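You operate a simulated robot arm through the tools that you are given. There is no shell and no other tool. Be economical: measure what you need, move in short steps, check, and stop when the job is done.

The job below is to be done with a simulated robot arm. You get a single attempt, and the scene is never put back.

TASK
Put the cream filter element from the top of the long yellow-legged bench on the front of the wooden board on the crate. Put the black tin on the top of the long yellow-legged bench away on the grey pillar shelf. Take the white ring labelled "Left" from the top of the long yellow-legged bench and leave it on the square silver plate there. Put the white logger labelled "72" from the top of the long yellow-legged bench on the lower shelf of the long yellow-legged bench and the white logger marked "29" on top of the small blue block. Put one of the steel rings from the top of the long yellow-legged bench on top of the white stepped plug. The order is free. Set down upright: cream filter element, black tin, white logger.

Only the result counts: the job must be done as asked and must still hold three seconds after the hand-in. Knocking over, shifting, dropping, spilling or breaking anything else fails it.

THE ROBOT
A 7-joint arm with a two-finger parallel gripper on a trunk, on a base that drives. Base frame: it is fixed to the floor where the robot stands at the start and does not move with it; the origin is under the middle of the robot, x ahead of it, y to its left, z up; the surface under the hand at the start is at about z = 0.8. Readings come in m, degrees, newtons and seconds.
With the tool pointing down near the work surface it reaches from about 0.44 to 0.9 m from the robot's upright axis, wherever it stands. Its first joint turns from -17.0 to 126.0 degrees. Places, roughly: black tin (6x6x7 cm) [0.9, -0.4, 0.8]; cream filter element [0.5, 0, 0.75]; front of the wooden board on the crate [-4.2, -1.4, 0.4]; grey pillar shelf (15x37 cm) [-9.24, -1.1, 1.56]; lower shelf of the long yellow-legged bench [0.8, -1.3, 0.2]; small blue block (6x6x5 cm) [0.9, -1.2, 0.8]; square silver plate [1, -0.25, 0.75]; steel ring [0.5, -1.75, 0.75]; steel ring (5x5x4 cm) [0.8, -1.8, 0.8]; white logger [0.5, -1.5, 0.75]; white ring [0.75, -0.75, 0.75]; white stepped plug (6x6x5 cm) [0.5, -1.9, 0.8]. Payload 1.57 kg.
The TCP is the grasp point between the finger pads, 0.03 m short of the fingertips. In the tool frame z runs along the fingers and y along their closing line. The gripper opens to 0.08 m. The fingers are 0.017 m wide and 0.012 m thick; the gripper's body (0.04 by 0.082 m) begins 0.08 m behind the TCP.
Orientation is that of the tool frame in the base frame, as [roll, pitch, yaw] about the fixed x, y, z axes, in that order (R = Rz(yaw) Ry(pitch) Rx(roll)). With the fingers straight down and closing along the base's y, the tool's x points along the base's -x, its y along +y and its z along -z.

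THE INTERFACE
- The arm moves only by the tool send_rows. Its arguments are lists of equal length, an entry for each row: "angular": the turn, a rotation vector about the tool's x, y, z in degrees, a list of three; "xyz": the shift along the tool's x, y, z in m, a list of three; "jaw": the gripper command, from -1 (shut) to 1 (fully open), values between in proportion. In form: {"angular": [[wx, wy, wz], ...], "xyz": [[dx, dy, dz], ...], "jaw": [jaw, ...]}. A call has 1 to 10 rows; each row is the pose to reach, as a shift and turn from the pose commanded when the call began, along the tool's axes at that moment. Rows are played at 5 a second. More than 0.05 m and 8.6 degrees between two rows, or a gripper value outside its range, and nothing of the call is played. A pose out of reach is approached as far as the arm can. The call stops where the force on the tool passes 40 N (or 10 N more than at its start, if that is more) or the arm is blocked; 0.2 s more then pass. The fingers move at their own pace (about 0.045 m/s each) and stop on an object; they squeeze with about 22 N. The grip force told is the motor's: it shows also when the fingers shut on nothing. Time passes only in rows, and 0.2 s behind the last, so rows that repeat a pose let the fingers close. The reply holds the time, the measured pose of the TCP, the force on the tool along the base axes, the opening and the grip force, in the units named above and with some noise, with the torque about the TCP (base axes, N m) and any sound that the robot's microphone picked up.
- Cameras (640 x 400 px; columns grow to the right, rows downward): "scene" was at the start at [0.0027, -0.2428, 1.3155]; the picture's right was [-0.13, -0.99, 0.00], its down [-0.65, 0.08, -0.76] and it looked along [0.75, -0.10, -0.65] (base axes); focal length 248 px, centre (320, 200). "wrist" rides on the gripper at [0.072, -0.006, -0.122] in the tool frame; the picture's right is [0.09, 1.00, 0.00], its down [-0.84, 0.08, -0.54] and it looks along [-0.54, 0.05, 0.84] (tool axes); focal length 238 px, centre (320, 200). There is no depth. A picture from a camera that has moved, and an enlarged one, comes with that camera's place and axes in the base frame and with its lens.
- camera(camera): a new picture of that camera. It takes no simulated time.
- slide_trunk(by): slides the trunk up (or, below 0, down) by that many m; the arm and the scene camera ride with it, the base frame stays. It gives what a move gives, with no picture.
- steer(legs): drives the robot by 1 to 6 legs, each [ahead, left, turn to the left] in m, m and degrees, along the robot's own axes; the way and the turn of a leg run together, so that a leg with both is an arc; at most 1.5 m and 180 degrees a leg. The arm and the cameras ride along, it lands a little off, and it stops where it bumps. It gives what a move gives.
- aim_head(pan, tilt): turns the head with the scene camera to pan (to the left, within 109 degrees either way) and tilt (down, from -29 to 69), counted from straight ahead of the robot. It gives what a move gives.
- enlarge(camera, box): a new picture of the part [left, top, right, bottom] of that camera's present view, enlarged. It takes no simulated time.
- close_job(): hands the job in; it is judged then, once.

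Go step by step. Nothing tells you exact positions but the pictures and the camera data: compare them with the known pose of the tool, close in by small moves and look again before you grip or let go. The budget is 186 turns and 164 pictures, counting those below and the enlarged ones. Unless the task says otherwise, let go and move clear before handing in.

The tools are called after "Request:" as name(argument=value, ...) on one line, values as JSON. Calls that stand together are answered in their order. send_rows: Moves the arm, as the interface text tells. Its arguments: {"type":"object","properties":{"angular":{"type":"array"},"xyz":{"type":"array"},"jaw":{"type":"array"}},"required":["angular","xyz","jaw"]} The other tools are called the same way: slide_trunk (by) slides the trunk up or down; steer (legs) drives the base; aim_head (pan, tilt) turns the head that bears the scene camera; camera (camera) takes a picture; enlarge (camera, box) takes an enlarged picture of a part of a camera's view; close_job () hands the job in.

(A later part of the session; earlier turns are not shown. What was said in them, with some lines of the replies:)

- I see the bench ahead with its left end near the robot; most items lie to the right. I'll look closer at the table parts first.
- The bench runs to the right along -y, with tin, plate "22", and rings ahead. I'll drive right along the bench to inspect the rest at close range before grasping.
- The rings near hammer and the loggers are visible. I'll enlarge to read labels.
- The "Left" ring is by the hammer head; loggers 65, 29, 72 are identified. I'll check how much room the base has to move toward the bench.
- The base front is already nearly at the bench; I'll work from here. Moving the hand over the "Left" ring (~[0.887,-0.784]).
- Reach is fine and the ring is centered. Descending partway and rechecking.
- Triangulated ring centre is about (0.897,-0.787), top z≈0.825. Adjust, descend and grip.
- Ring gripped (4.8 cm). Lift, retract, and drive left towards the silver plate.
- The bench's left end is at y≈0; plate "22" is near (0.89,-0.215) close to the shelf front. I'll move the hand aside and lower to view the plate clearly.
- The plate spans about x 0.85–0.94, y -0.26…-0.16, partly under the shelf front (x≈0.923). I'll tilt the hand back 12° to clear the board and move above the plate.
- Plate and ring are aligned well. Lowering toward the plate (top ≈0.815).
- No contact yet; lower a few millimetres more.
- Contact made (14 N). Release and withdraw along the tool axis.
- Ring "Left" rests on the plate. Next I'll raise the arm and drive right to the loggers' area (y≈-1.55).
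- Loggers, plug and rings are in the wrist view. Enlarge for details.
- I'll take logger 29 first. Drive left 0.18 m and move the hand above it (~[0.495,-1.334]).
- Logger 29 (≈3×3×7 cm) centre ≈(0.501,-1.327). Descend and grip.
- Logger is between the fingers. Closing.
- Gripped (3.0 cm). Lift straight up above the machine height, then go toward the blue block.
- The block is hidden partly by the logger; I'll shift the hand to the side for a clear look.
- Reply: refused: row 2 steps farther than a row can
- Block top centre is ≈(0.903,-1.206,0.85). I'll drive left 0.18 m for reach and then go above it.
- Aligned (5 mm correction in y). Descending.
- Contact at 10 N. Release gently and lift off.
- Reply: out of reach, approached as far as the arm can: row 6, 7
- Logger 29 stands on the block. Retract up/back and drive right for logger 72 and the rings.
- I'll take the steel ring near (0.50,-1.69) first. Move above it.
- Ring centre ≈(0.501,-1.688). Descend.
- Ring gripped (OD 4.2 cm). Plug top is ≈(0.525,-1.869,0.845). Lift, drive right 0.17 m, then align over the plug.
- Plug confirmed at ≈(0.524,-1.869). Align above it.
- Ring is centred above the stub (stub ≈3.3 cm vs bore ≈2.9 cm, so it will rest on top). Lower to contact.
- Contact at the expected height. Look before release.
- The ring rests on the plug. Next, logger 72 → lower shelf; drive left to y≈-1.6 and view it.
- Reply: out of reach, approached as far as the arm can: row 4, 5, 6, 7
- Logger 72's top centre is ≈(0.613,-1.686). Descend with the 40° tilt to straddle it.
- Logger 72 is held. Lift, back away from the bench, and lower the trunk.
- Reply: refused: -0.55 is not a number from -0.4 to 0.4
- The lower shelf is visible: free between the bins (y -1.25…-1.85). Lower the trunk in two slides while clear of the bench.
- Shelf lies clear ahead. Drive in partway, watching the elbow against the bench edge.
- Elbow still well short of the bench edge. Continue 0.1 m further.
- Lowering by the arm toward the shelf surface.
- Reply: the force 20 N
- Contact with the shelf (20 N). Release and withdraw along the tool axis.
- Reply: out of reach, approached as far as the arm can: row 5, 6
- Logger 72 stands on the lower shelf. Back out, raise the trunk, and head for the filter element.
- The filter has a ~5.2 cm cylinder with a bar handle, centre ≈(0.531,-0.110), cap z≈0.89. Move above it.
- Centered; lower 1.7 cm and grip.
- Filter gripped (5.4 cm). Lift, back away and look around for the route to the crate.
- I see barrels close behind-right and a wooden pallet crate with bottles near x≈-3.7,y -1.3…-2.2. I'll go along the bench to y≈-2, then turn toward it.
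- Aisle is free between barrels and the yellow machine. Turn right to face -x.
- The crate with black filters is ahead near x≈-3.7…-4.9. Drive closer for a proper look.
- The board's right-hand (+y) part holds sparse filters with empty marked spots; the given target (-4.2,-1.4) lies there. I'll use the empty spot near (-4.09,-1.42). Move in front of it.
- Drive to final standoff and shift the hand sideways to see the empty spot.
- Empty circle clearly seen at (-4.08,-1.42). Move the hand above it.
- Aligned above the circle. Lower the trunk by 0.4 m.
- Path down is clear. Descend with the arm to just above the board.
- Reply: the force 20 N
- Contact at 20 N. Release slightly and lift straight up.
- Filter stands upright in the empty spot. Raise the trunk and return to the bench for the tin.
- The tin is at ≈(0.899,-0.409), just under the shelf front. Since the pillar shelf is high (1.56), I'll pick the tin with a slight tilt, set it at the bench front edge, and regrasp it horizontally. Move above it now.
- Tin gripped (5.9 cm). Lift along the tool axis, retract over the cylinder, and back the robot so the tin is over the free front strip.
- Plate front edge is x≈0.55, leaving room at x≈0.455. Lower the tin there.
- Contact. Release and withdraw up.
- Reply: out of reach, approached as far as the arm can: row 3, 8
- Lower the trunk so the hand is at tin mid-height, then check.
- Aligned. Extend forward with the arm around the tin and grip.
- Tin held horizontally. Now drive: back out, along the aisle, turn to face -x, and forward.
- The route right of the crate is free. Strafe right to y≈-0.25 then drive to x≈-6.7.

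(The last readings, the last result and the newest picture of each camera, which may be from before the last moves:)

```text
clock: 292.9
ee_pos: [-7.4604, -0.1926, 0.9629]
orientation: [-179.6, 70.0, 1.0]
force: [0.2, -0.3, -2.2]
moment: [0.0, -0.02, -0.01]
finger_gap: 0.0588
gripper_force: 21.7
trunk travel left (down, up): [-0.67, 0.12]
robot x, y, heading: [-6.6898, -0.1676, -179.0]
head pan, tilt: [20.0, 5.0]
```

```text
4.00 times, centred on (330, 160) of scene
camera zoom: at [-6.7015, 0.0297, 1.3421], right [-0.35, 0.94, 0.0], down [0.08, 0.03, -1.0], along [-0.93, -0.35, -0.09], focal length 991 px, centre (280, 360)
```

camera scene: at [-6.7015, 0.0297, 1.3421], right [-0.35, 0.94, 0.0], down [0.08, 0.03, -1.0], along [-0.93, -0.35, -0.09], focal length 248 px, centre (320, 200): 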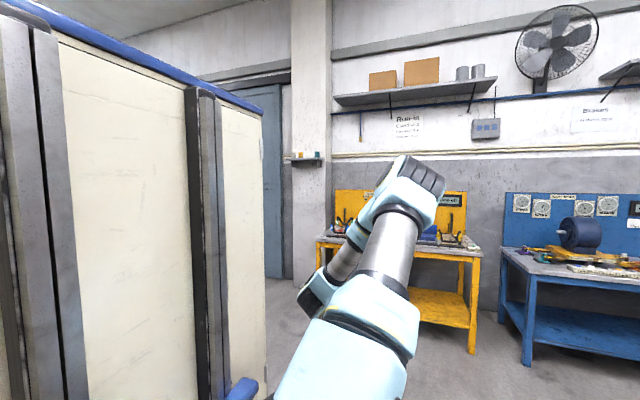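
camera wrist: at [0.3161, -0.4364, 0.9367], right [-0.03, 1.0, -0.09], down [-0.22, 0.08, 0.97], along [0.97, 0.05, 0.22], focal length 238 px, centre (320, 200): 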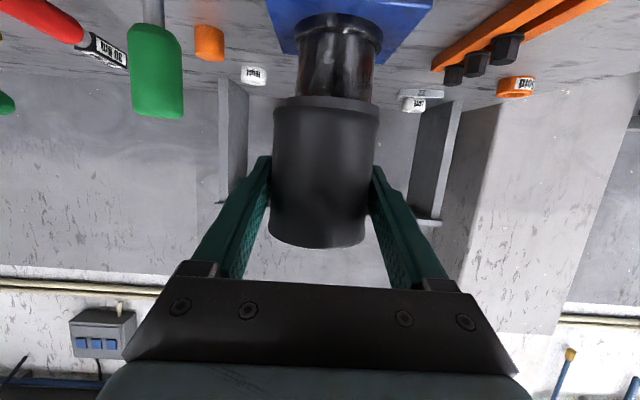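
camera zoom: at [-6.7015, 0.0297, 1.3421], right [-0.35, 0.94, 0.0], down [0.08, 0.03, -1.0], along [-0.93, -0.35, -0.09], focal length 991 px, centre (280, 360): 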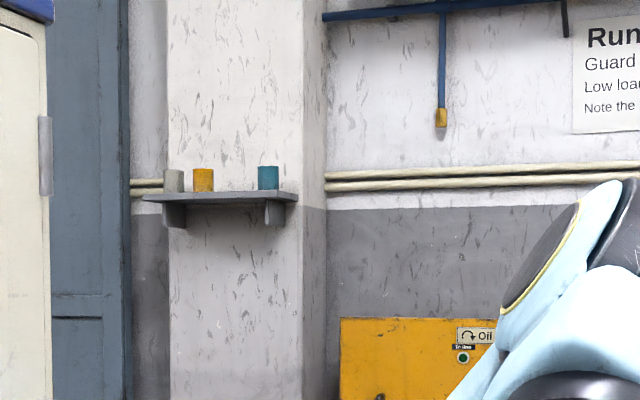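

The pillar shelf holds three small cans with a gap of ~11 cm between the orange and teal ones. Approach in front of it and look closer.

Request:
steer(legs=[[0.65, 0, -1.0], [0, 0.93, 0], [0.4, 0, 0]])

Request:
slide_trunk(by=0.12)

Request:
aim_head(pan=5, tilt=-5)

Request:
camera(camera="scene")

Request:
camera(camera="wrist")

```text
clock: 302.9
ee_pos: [-8.5167, -1.0368, 0.9633]
orientation: [-179.6, 69.8, -2.5]
force: [0.3, 0.2, -2.1]
moment: [-0.03, -0.01, -0.01]
finger_gap: 0.0592
gripper_force: 21.9
trunk travel left (down, up): [-0.67, 0.12]
robot x, y, heading: [-7.7472, -1.0602, 177.2]
head pan, tilt: [20.0, 5.0]
```

```text
clock: 304.4
ee_pos: [-8.5163, -1.0377, 1.082]
orientation: [-179.6, 69.9, -2.7]
force: [-0.5, 0.2, -2.0]
moment: [0.0, -0.02, -0.01]
finger_gap: 0.0591
gripper_force: 21.4
trunk travel left (down, up): [-0.79, 0.0]
robot x, y, heading: [-7.7461, -1.0608, 177.0]
head pan, tilt: [20.0, 5.0]
```

```text
clock: 305.2
ee_pos: [-8.5164, -1.0375, 1.0826]
orientation: [-179.5, 70.0, -2.5]
force: [0.1, -0.3, -2.8]
moment: [0.01, -0.03, 0.01]
finger_gap: 0.059
gripper_force: 21.5
trunk travel left (down, up): [-0.79, 0.0]
robot x, y, heading: [-7.7474, -1.0561, 177.2]
head pan, tilt: [5.0, -5.0]
```

```text
69 pictures are left
camera scene: at [-7.7452, -0.8396, 1.4777], right [-0.04, 1.0, 0.0], down [-0.09, 0.0, -1.0], along [-1.0, -0.04, 0.09], focal length 248 px, centre (320, 200)
```

scene: 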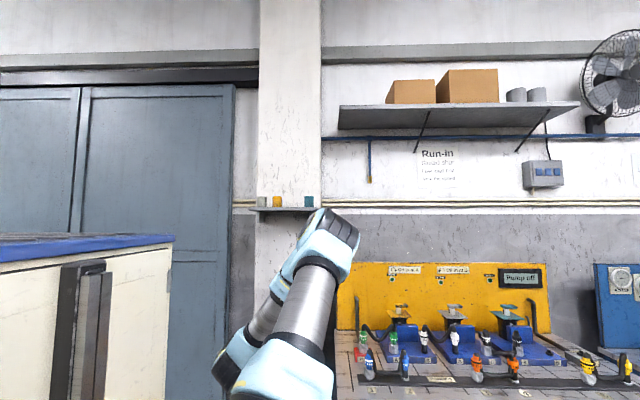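

```text
68 pictures are left
camera wrist: at [-8.3771, -1.0383, 1.0567], right [-0.02, -1.0, -0.09], down [0.22, -0.09, 0.97], along [-0.98, 0.0, 0.22], focal length 238 px, centre (320, 200)
```

wrist: 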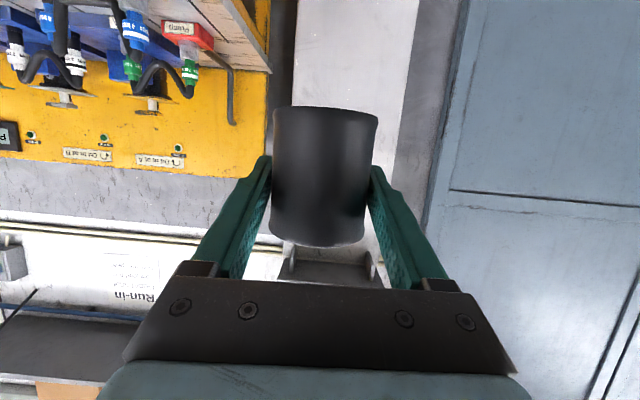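

Request:
enlarge(camera="scene", box=[240, 180, 340, 230])

```text
6.40 times, centred on (290, 205) of scene
camera zoom: at [-7.7452, -0.8396, 1.4777], right [-0.04, 1.0, 0.0], down [-0.09, 0.0, -1.0], along [-1.0, -0.04, 0.09], focal length 1586 px, centre (512, 168)
```

zoom: 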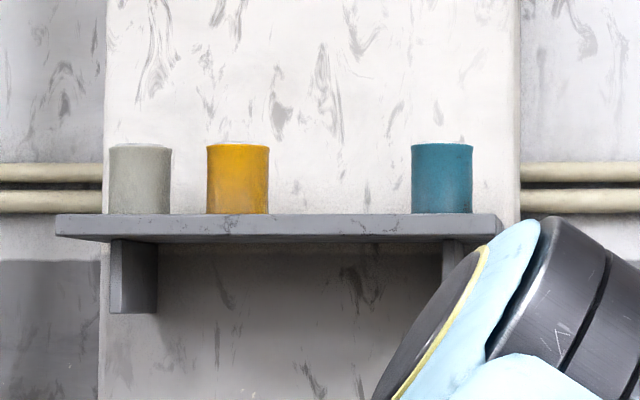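

The gap between orange and teal is about 12 cm wide around y≈-1.045. Raise the hand to shelf height in stages, checking reach.

Request:
send_rows(angular=[[0, 0, 0], [0, 0, 0], [0, 0, 0], [0, 0, 0], [0, 0, 0], [0, 0, 0], [0, 0, 0]], xyz=[[-0.037, 0, -0.0227], [-0.0747, 0, -0.0454], [-0.112, 0, -0.068], [-0.149, 0, -0.091], [-0.187, 0, -0.1136], [-0.224, 0, -0.136], [-0.2615, 0, -0.159]], jaw=[-1, -1, -1, -1, -1, -1, -1])

Request:
send_rows(angular=[[0, 0, 0], [0, 0, 0], [0, 0, 0], [0, 0, 0], [0, 0, 0], [0, 0, 0]], xyz=[[-0.036, 0, -0.02], [-0.072, 0, -0.04], [-0.108, 0, -0.06], [-0.144, 0, -0.08], [-0.18, 0, -0.1], [-0.216, 0, -0.115]], jaw=[-1, -1, -1, -1, -1, -1])

Request:
camera(camera="wrist")

```text
clock: 306.8
ee_pos: [-8.4592, -1.0405, 1.3836]
orientation: [-179.7, 69.8, -2.7]
force: [-1.4, 1.1, -2.4]
moment: [0.0, -0.04, 0.0]
finger_gap: 0.0593
gripper_force: 22.2
trunk travel left (down, up): [-0.79, 0.0]
robot x, y, heading: [-7.7501, -1.0586, 177.1]
head pan, tilt: [5.0, -5.0]
```

```text
clock: 308.2
ee_pos: [-8.4252, -1.0405, 1.6244]
orientation: [-179.6, 69.9, -2.7]
force: [0.3, 0.1, -2.8]
moment: [-0.01, -0.02, 0.01]
finger_gap: 0.0586
gripper_force: 22.4
trunk travel left (down, up): [-0.79, 0.0]
robot x, y, heading: [-7.748, -1.0592, 177.2]
head pan, tilt: [5.0, -5.0]
```

```text
66 pictures are left
camera wrist: at [-8.2855, -1.0422, 1.5985], right [-0.02, -1.0, -0.09], down [0.22, -0.09, 0.97], along [-0.98, 0.0, 0.22], focal length 238 px, centre (320, 200)
```

wrist: 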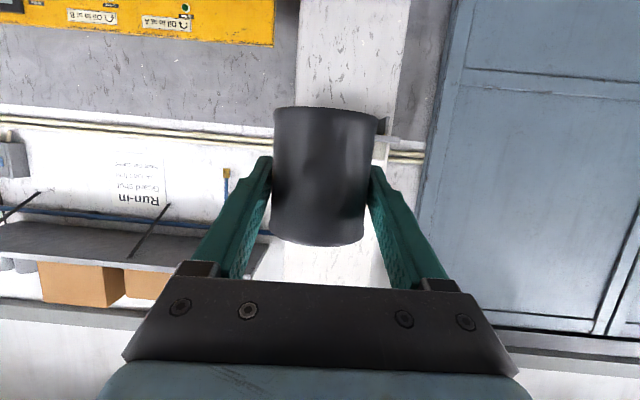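

Reach is fine at this height. Raise a little and shift left to see the shelf top.

Request:
send_rows(angular=[[0, 0, 0], [0, 0, 0], [0, 0, 0], [0, 0, 0]], xyz=[[-0.026, 0.03, -0.01], [-0.052, 0.06, -0.02], [-0.078, 0.09, -0.03], [-0.104, 0.12, -0.038]], jaw=[-1, -1, -1, -1])

Request:
camera(camera="wrist")

Request:
enlarge(camera="wrist", box=[200, 60, 420, 200])

```text
clock: 309.2
ee_pos: [-8.4299, -1.1631, 1.7376]
orientation: [-179.7, 69.9, -2.7]
force: [0.2, 0.5, -2.4]
moment: [0.02, -0.01, 0.03]
finger_gap: 0.059
gripper_force: 22.3
trunk travel left (down, up): [-0.79, 0.0]
robot x, y, heading: [-7.7462, -1.0574, 176.9]
head pan, tilt: [5.0, -5.0]
```

```text
65 pictures are left
camera wrist: at [-8.2896, -1.1646, 1.7111], right [-0.02, -1.0, -0.09], down [0.22, -0.09, 0.97], along [-0.98, 0.0, 0.22], focal length 238 px, centre (320, 200)
```

wrist: 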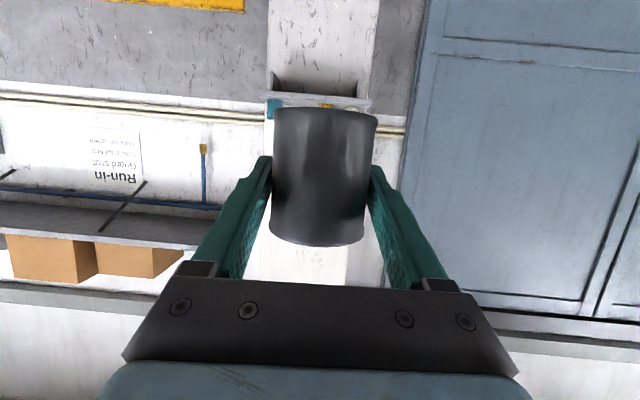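

```text
2.86 times, centred on (310, 130) of wrist
camera zoom: at [-8.2896, -1.1646, 1.7111], right [-0.02, -1.0, -0.09], down [0.22, -0.09, 0.97], along [-0.98, 0.0, 0.22], focal length 681 px, centre (349, 400)
```

zoom: 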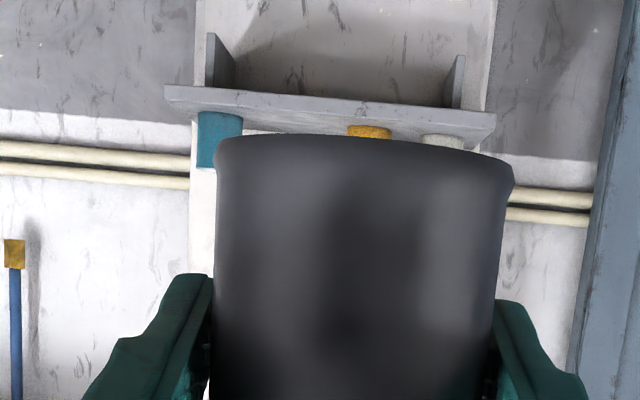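

The cans stand mid-depth; gap centre ≈y -1.06. Drive closer and check with the scene camera, which views tin and gap from the front.

Request:
steer(legs=[[0.3, 0, 2.9]])

Request:
camera(camera="scene")

```text
clock: 311.3
ee_pos: [-8.7318, -1.1919, 1.7376]
orientation: [-179.6, 69.8, 0.2]
force: [0.9, 0.2, -2.0]
moment: [0.01, 0.02, 0.0]
finger_gap: 0.0589
gripper_force: 21.8
trunk travel left (down, up): [-0.79, 0.0]
robot x, y, heading: [-8.0571, -1.0521, -180.1]
head pan, tilt: [5.0, -5.0]
```

```text
63 pictures are left
camera scene: at [-8.0652, -0.8323, 1.4778], right [-0.09, 1.0, 0.0], down [-0.09, -0.01, -1.0], along [-0.99, -0.09, 0.09], focal length 248 px, centre (320, 200)
```

scene: 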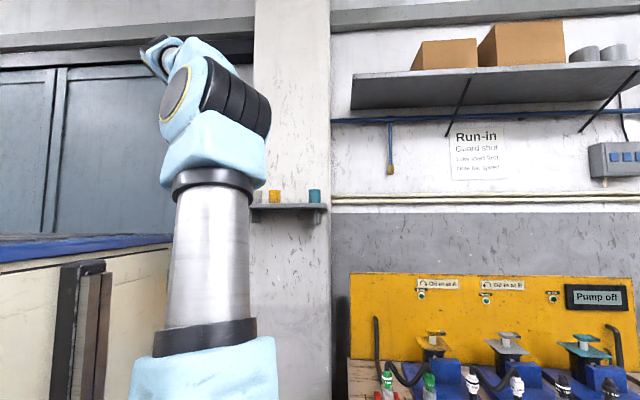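

Shift the hand right to y≈-1.06 and a bit lower, then drive closer in front of the shelf.

Request:
send_rows(angular=[[0, 0, 0], [0, 0, 0], [0, 0, 0], [0, 0, 0]], xyz=[[0.019, -0.032, 0.007], [0.038, -0.065, 0.014], [0.056, -0.1, 0.02], [0.075, -0.13, 0.027]], jaw=[-1, -1, -1, -1])

Request:
steer(legs=[[0.28, 0, 0]])

Request:
camera(camera="wrist")

Request:
camera(camera="scene")

```text
clock: 312.3
ee_pos: [-8.7335, -1.0636, 1.6568]
orientation: [-179.8, 69.9, 0.1]
force: [-0.5, -0.5, -2.8]
moment: [0.0, -0.01, -0.05]
finger_gap: 0.0588
gripper_force: 22.4
trunk travel left (down, up): [-0.79, 0.0]
robot x, y, heading: [-8.0566, -1.0501, -179.8]
head pan, tilt: [5.0, -5.0]
```

```text
clock: 314.2
ee_pos: [-9.019, -1.0667, 1.658]
orientation: [-179.6, 69.9, 0.6]
force: [0.9, -0.2, -2.1]
moment: [-0.02, -0.01, 0.0]
finger_gap: 0.0589
gripper_force: 21.7
trunk travel left (down, up): [-0.79, 0.0]
robot x, y, heading: [-8.3423, -1.0548, -179.7]
head pan, tilt: [5.0, -5.0]
```

```text
62 pictures are left
camera wrist: at [-8.879, -1.061, 1.6307], right [0.04, -1.0, -0.09], down [0.22, -0.08, 0.97], along [-0.97, -0.05, 0.22], focal length 238 px, centre (320, 200)
```

wrist: 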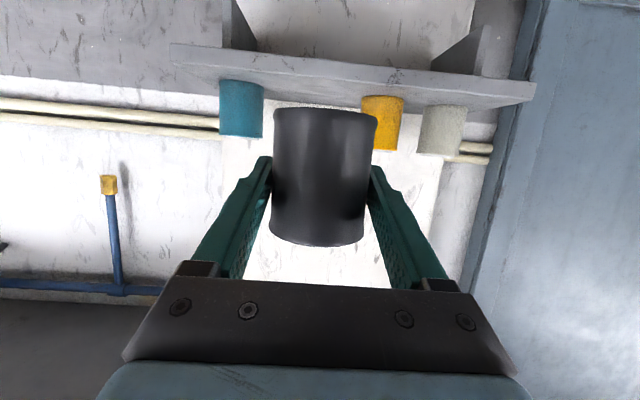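

```text
61 pictures are left
camera scene: at [-8.3523, -0.8335, 1.4778], right [-0.09, 1.0, 0.0], down [-0.09, -0.01, -1.0], along [-0.99, -0.09, 0.09], focal length 248 px, centre (320, 200)
```

scene: 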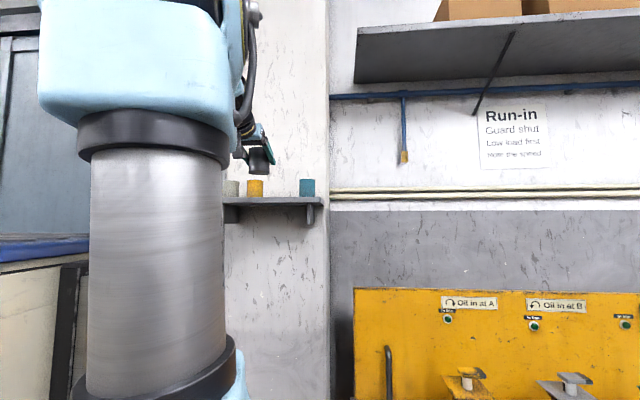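

Both views show the gap clearly; the hand needs ~1 cm toward the teal side (+y). Adjust and lower to just above shelf level, still in front of the shelf.

Request:
send_rows(angular=[[0, 0, 0], [0, 0, 0]], xyz=[[0.015, -0.005, 0.006], [0.031, -0.01, 0.0113]], jaw=[-1, -1])

Request:
camera(camera="wrist")

Request:
enlarge(camera="scene", box=[210, 120, 340, 230])

```text
clock: 314.9
ee_pos: [-9.0191, -1.0554, 1.6238]
orientation: [-179.7, 69.9, 0.6]
force: [0.1, -0.3, -1.9]
moment: [-0.03, 0.03, 0.04]
finger_gap: 0.0589
gripper_force: 21.6
trunk travel left (down, up): [-0.79, 0.0]
robot x, y, heading: [-8.3427, -1.0524, -179.6]
head pan, tilt: [5.0, -5.0]
```

```text
60 pictures are left
camera wrist: at [-8.8795, -1.0498, 1.5984], right [0.04, -1.0, -0.09], down [0.22, -0.08, 0.97], along [-0.97, -0.05, 0.22], focal length 238 px, centre (320, 200)
```

wrist: 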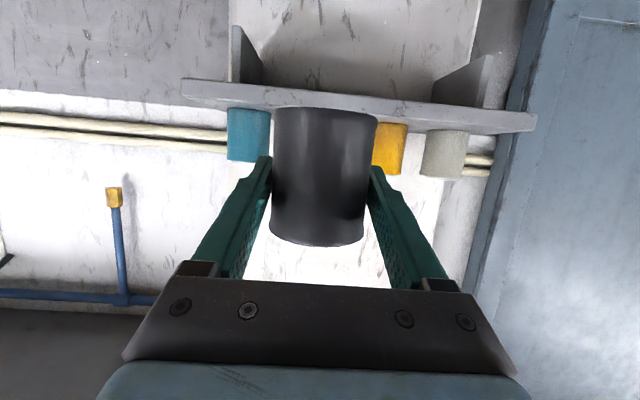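

```text
3.64 times, centred on (275, 175) of scene
camera zoom: at [-8.3525, -0.8335, 1.4778], right [-0.09, 1.0, 0.0], down [-0.09, -0.01, -1.0], along [-0.99, -0.09, 0.09], focal length 901 px, centre (484, 291)
```

zoom: 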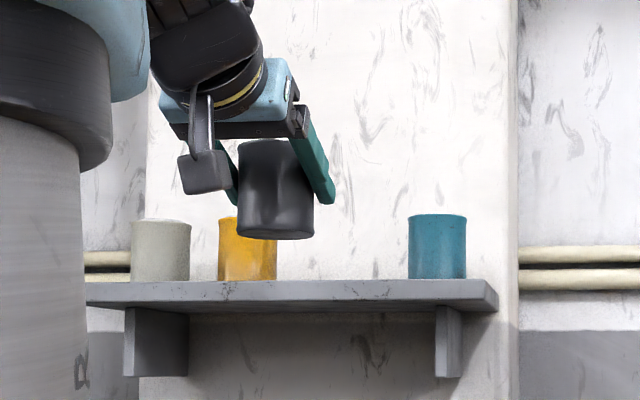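

Alignment looks within margin. Advance 9 cm and recheck.

Request:
send_rows(angular=[[0, 0, 0], [0, 0, 0], [0, 0, 0]], xyz=[[-0.0103, 0, 0.028], [-0.0205, 0, 0.0564], [-0.0308, 0, 0.0846]], jaw=[-1, -1, -1])

Request:
camera(camera="wrist")

Request:
enlarge(camera="scene", box=[210, 120, 340, 230])

```text
clock: 315.6
ee_pos: [-9.1085, -1.0588, 1.6253]
orientation: [-179.6, 70.0, 0.4]
force: [0.6, -0.1, -0.8]
moment: [-0.02, -0.01, 0.01]
finger_gap: 0.0587
gripper_force: 21.8
trunk travel left (down, up): [-0.79, 0.0]
robot x, y, heading: [-8.3429, -1.0525, -179.5]
head pan, tilt: [5.0, -5.0]
```

```text
58 pictures are left
camera wrist: at [-8.9689, -1.0518, 1.5989], right [0.04, -1.0, -0.09], down [0.22, -0.08, 0.97], along [-0.97, -0.05, 0.22], focal length 238 px, centre (320, 200)
```

wrist: 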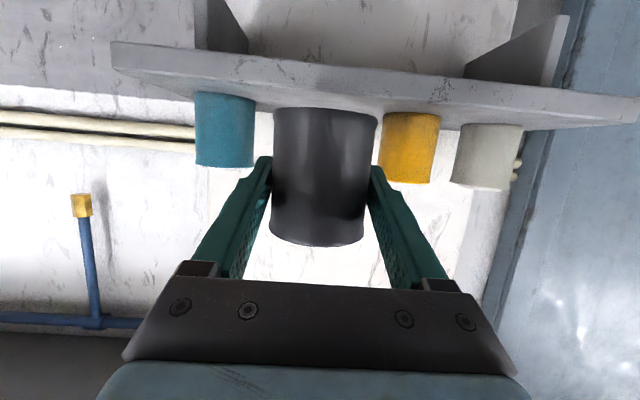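

```text
3.64 times, centred on (275, 175) of scene
camera zoom: at [-8.352, -0.8334, 1.4777], right [-0.09, 1.0, 0.0], down [-0.09, -0.01, -1.0], along [-0.99, -0.09, 0.09], focal length 901 px, centre (484, 291)
```

zoom: 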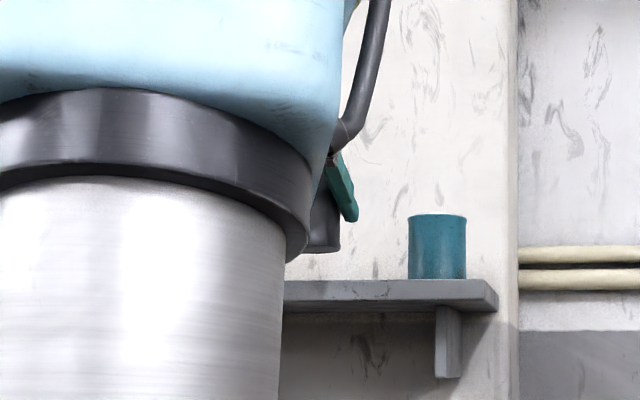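

The hand path passes centrally through the gap (~1 mm offset). Continue forward 10 cm over the shelf.

Request:
send_rows(angular=[[0, 0, 0], [0, 0, 0], [0, 0, 0], [0, 0, 0]], xyz=[[-0.009, 0.001, 0.0247], [-0.018, 0.001, 0.0494], [-0.027, 0.001, 0.074], [-0.0359, 0.001, 0.0987]], jaw=[-1, -1, -1, -1])

Request:
camera(camera="wrist")

```text
clock: 316.6
ee_pos: [-9.212, -1.0598, 1.6237]
orientation: [-179.7, 69.9, 0.6]
force: [-0.2, 1.0, -1.5]
moment: [-0.02, -0.03, 0.04]
finger_gap: 0.0588
gripper_force: 21.6
trunk travel left (down, up): [-0.79, 0.0]
robot x, y, heading: [-8.3419, -1.0498, -179.6]
head pan, tilt: [5.0, -5.0]
```

```text
56 pictures are left
camera wrist: at [-9.0728, -1.0531, 1.5976], right [0.04, -1.0, -0.09], down [0.22, -0.08, 0.97], along [-0.97, -0.05, 0.22], focal length 238 px, centre (320, 200)
```

wrist: 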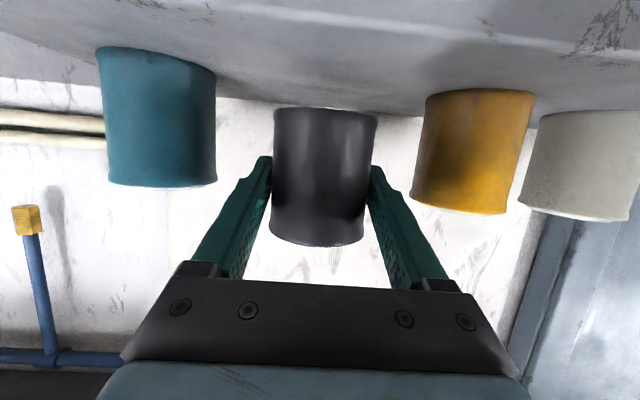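

Tin is over the shelf between the cans. Lower gently to contact.

Request:
send_rows(angular=[[0, 0, 0], [0, 0, 0], [0, 0, 0]], xyz=[[0.0075, 0, 0.0027], [0.012, 0, 0.0044], [0.015, 0, 0.0055]], jaw=[-1, -1, -1])

```text
clock: 317.4
ee_pos: [-9.2138, -1.0606, 1.6073]
orientation: [-179.7, 69.9, 0.5]
force: [0.0, 0.4, -2.7]
moment: [-0.02, -0.01, -0.03]
finger_gap: 0.0592
gripper_force: 22.1
trunk travel left (down, up): [-0.79, 0.0]
robot x, y, heading: [-8.3463, -1.053, -179.4]
head pan, tilt: [5.0, -5.0]
```

Request:
send_rows(angular=[[0, 0, 0], [0, 0, 0], [0, 0, 0]], xyz=[[0.0019, 0, 0.0007], [0.0037, 0, 0.0014], [0.0047, 0, 0.0017]], jaw=[-1, -1, -1])

```text
clock: 318.2
ee_pos: [-9.2145, -1.0578, 1.6035]
orientation: [-179.6, 70.0, 0.6]
force: [-1.0, -0.3, 1.2]
moment: [-0.09, 0.03, 0.02]
finger_gap: 0.0589
gripper_force: 21.9
trunk travel left (down, up): [-0.79, 0.0]
robot x, y, heading: [-8.3419, -1.0574, -179.6]
head pan, tilt: [5.0, -5.0]
```

Request:
send_rows(angular=[[0, 0, 0], [0, 0, 0]], xyz=[[0.001, 0, 0.0003], [0.0019, 0, 0.0007]], jaw=[-1, -1])

Request:
camera(camera="wrist")

```text
clock: 318.9
ee_pos: [-9.2133, -1.0575, 1.6021]
orientation: [-179.8, 70.1, 0.5]
force: [0.2, -1.0, 10.9]
moment: [-0.25, -0.17, 0.01]
finger_gap: 0.0586
gripper_force: 22.3
trunk travel left (down, up): [-0.79, 0.0]
robot x, y, heading: [-8.3455, -1.0537, -179.5]
head pan, tilt: [5.0, -5.0]
```

```text
55 pictures are left
camera wrist: at [-9.0739, -1.0522, 1.5763], right [0.04, -1.0, -0.09], down [0.23, -0.08, 0.97], along [-0.97, -0.05, 0.22], focal length 238 px, centre (320, 200)
```

wrist: 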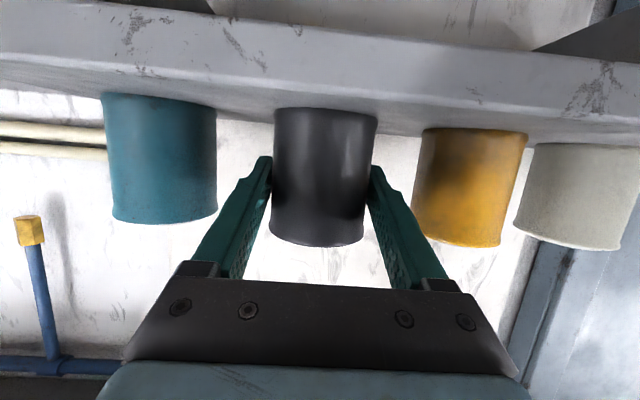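

Resting on the shelf. Open slightly and withdraw straight along the tool axis.

Request:
send_rows(angular=[[0, 0, 0], [0, 0, 0], [0, 0, 0], [0, 0, 0], [0, 0, 0], [0, 0, 0], [0, 0, 0], [0, 0, 0]], xyz=[[-0.001, 0, 0], [-0.001, 0, 0], [-0.001, 0, 0], [-0.001, 0, -0.025], [-0.001, 0, -0.05], [-0.001, 0, -0.08], [-0.001, 0, -0.11], [-0.001, 0, -0.14]], jaw=[0.6, 0.75, 0.75, 0.75, 0.75, 0.75, 0.75, 0.75])

Request:
camera(camera="wrist")

```text
clock: 320.6
ee_pos: [-9.0849, -1.0584, 1.6476]
orientation: [-179.5, 69.9, 0.6]
force: [-0.8, -0.3, -0.9]
moment: [0.0, 0.02, -0.01]
finger_gap: 0.07
gripper_force: 0.1
trunk travel left (down, up): [-0.79, 0.0]
robot x, y, heading: [-8.3421, -1.0539, -179.8]
head pan, tilt: [5.0, -5.0]
```

```text
54 pictures are left
camera wrist: at [-8.9447, -1.0516, 1.6223], right [0.04, -1.0, -0.09], down [0.22, -0.08, 0.97], along [-0.97, -0.05, 0.22], focal length 238 px, centre (320, 200)
```

wrist: 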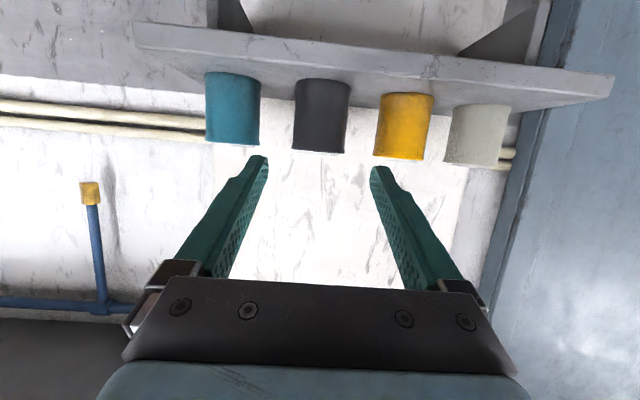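

Tin stands on the shelf between the cans, hand clear. Back away, then hand in.

Request:
steer(legs=[[-0.4, 0, 0]])

Request:
camera(camera="wrist")

```text
clock: 323.2
ee_pos: [-8.6735, -1.057, 1.6489]
orientation: [-179.6, 69.9, 0.6]
force: [-0.2, 0.6, -0.1]
moment: [0.0, -0.01, 0.01]
finger_gap: 0.0699
gripper_force: 0.1
trunk travel left (down, up): [-0.79, 0.0]
robot x, y, heading: [-7.9273, -1.0511, -179.7]
head pan, tilt: [5.0, -5.0]
```

```text
53 pictures are left
camera wrist: at [-8.5344, -1.0495, 1.6227], right [0.04, -1.0, -0.09], down [0.22, -0.08, 0.97], along [-0.97, -0.05, 0.22], focal length 238 px, centre (320, 200)
```

wrist: 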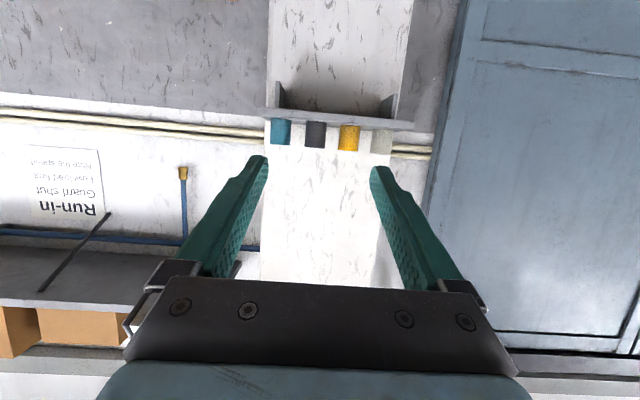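

All items are placed and the arm is clear; handing in.

Request:
close_job()

```text
The job is handed in.
```

I placed all six items as asked, saw each one in place after letting go, and handed the job in; one placement depends on how "front of the wooden board" is meant.

- **Cream filter element:** it stands upright on the crate's wooden board, in an empty marked spot at about (-4.08, -1.42). I took "front" to be the sparse strip around the listed point (-4.2, -1.4), not the edge nearest the bench.
- **Black tin:** it stands upright on the grey pillar shelf, between the teal and orange cans.
- **White ring "Left":** it rests on the square silver plate.
- **White logger "72":** it stands upright on the lower shelf of the bench, between the two bins.
- **White logger "29":** it stands upright on the small blue block.
- **Steel ring:** I used the one marked "29". It rests on top of the white stepped plug, because the plug looked too wide for the ring to slide down over it.
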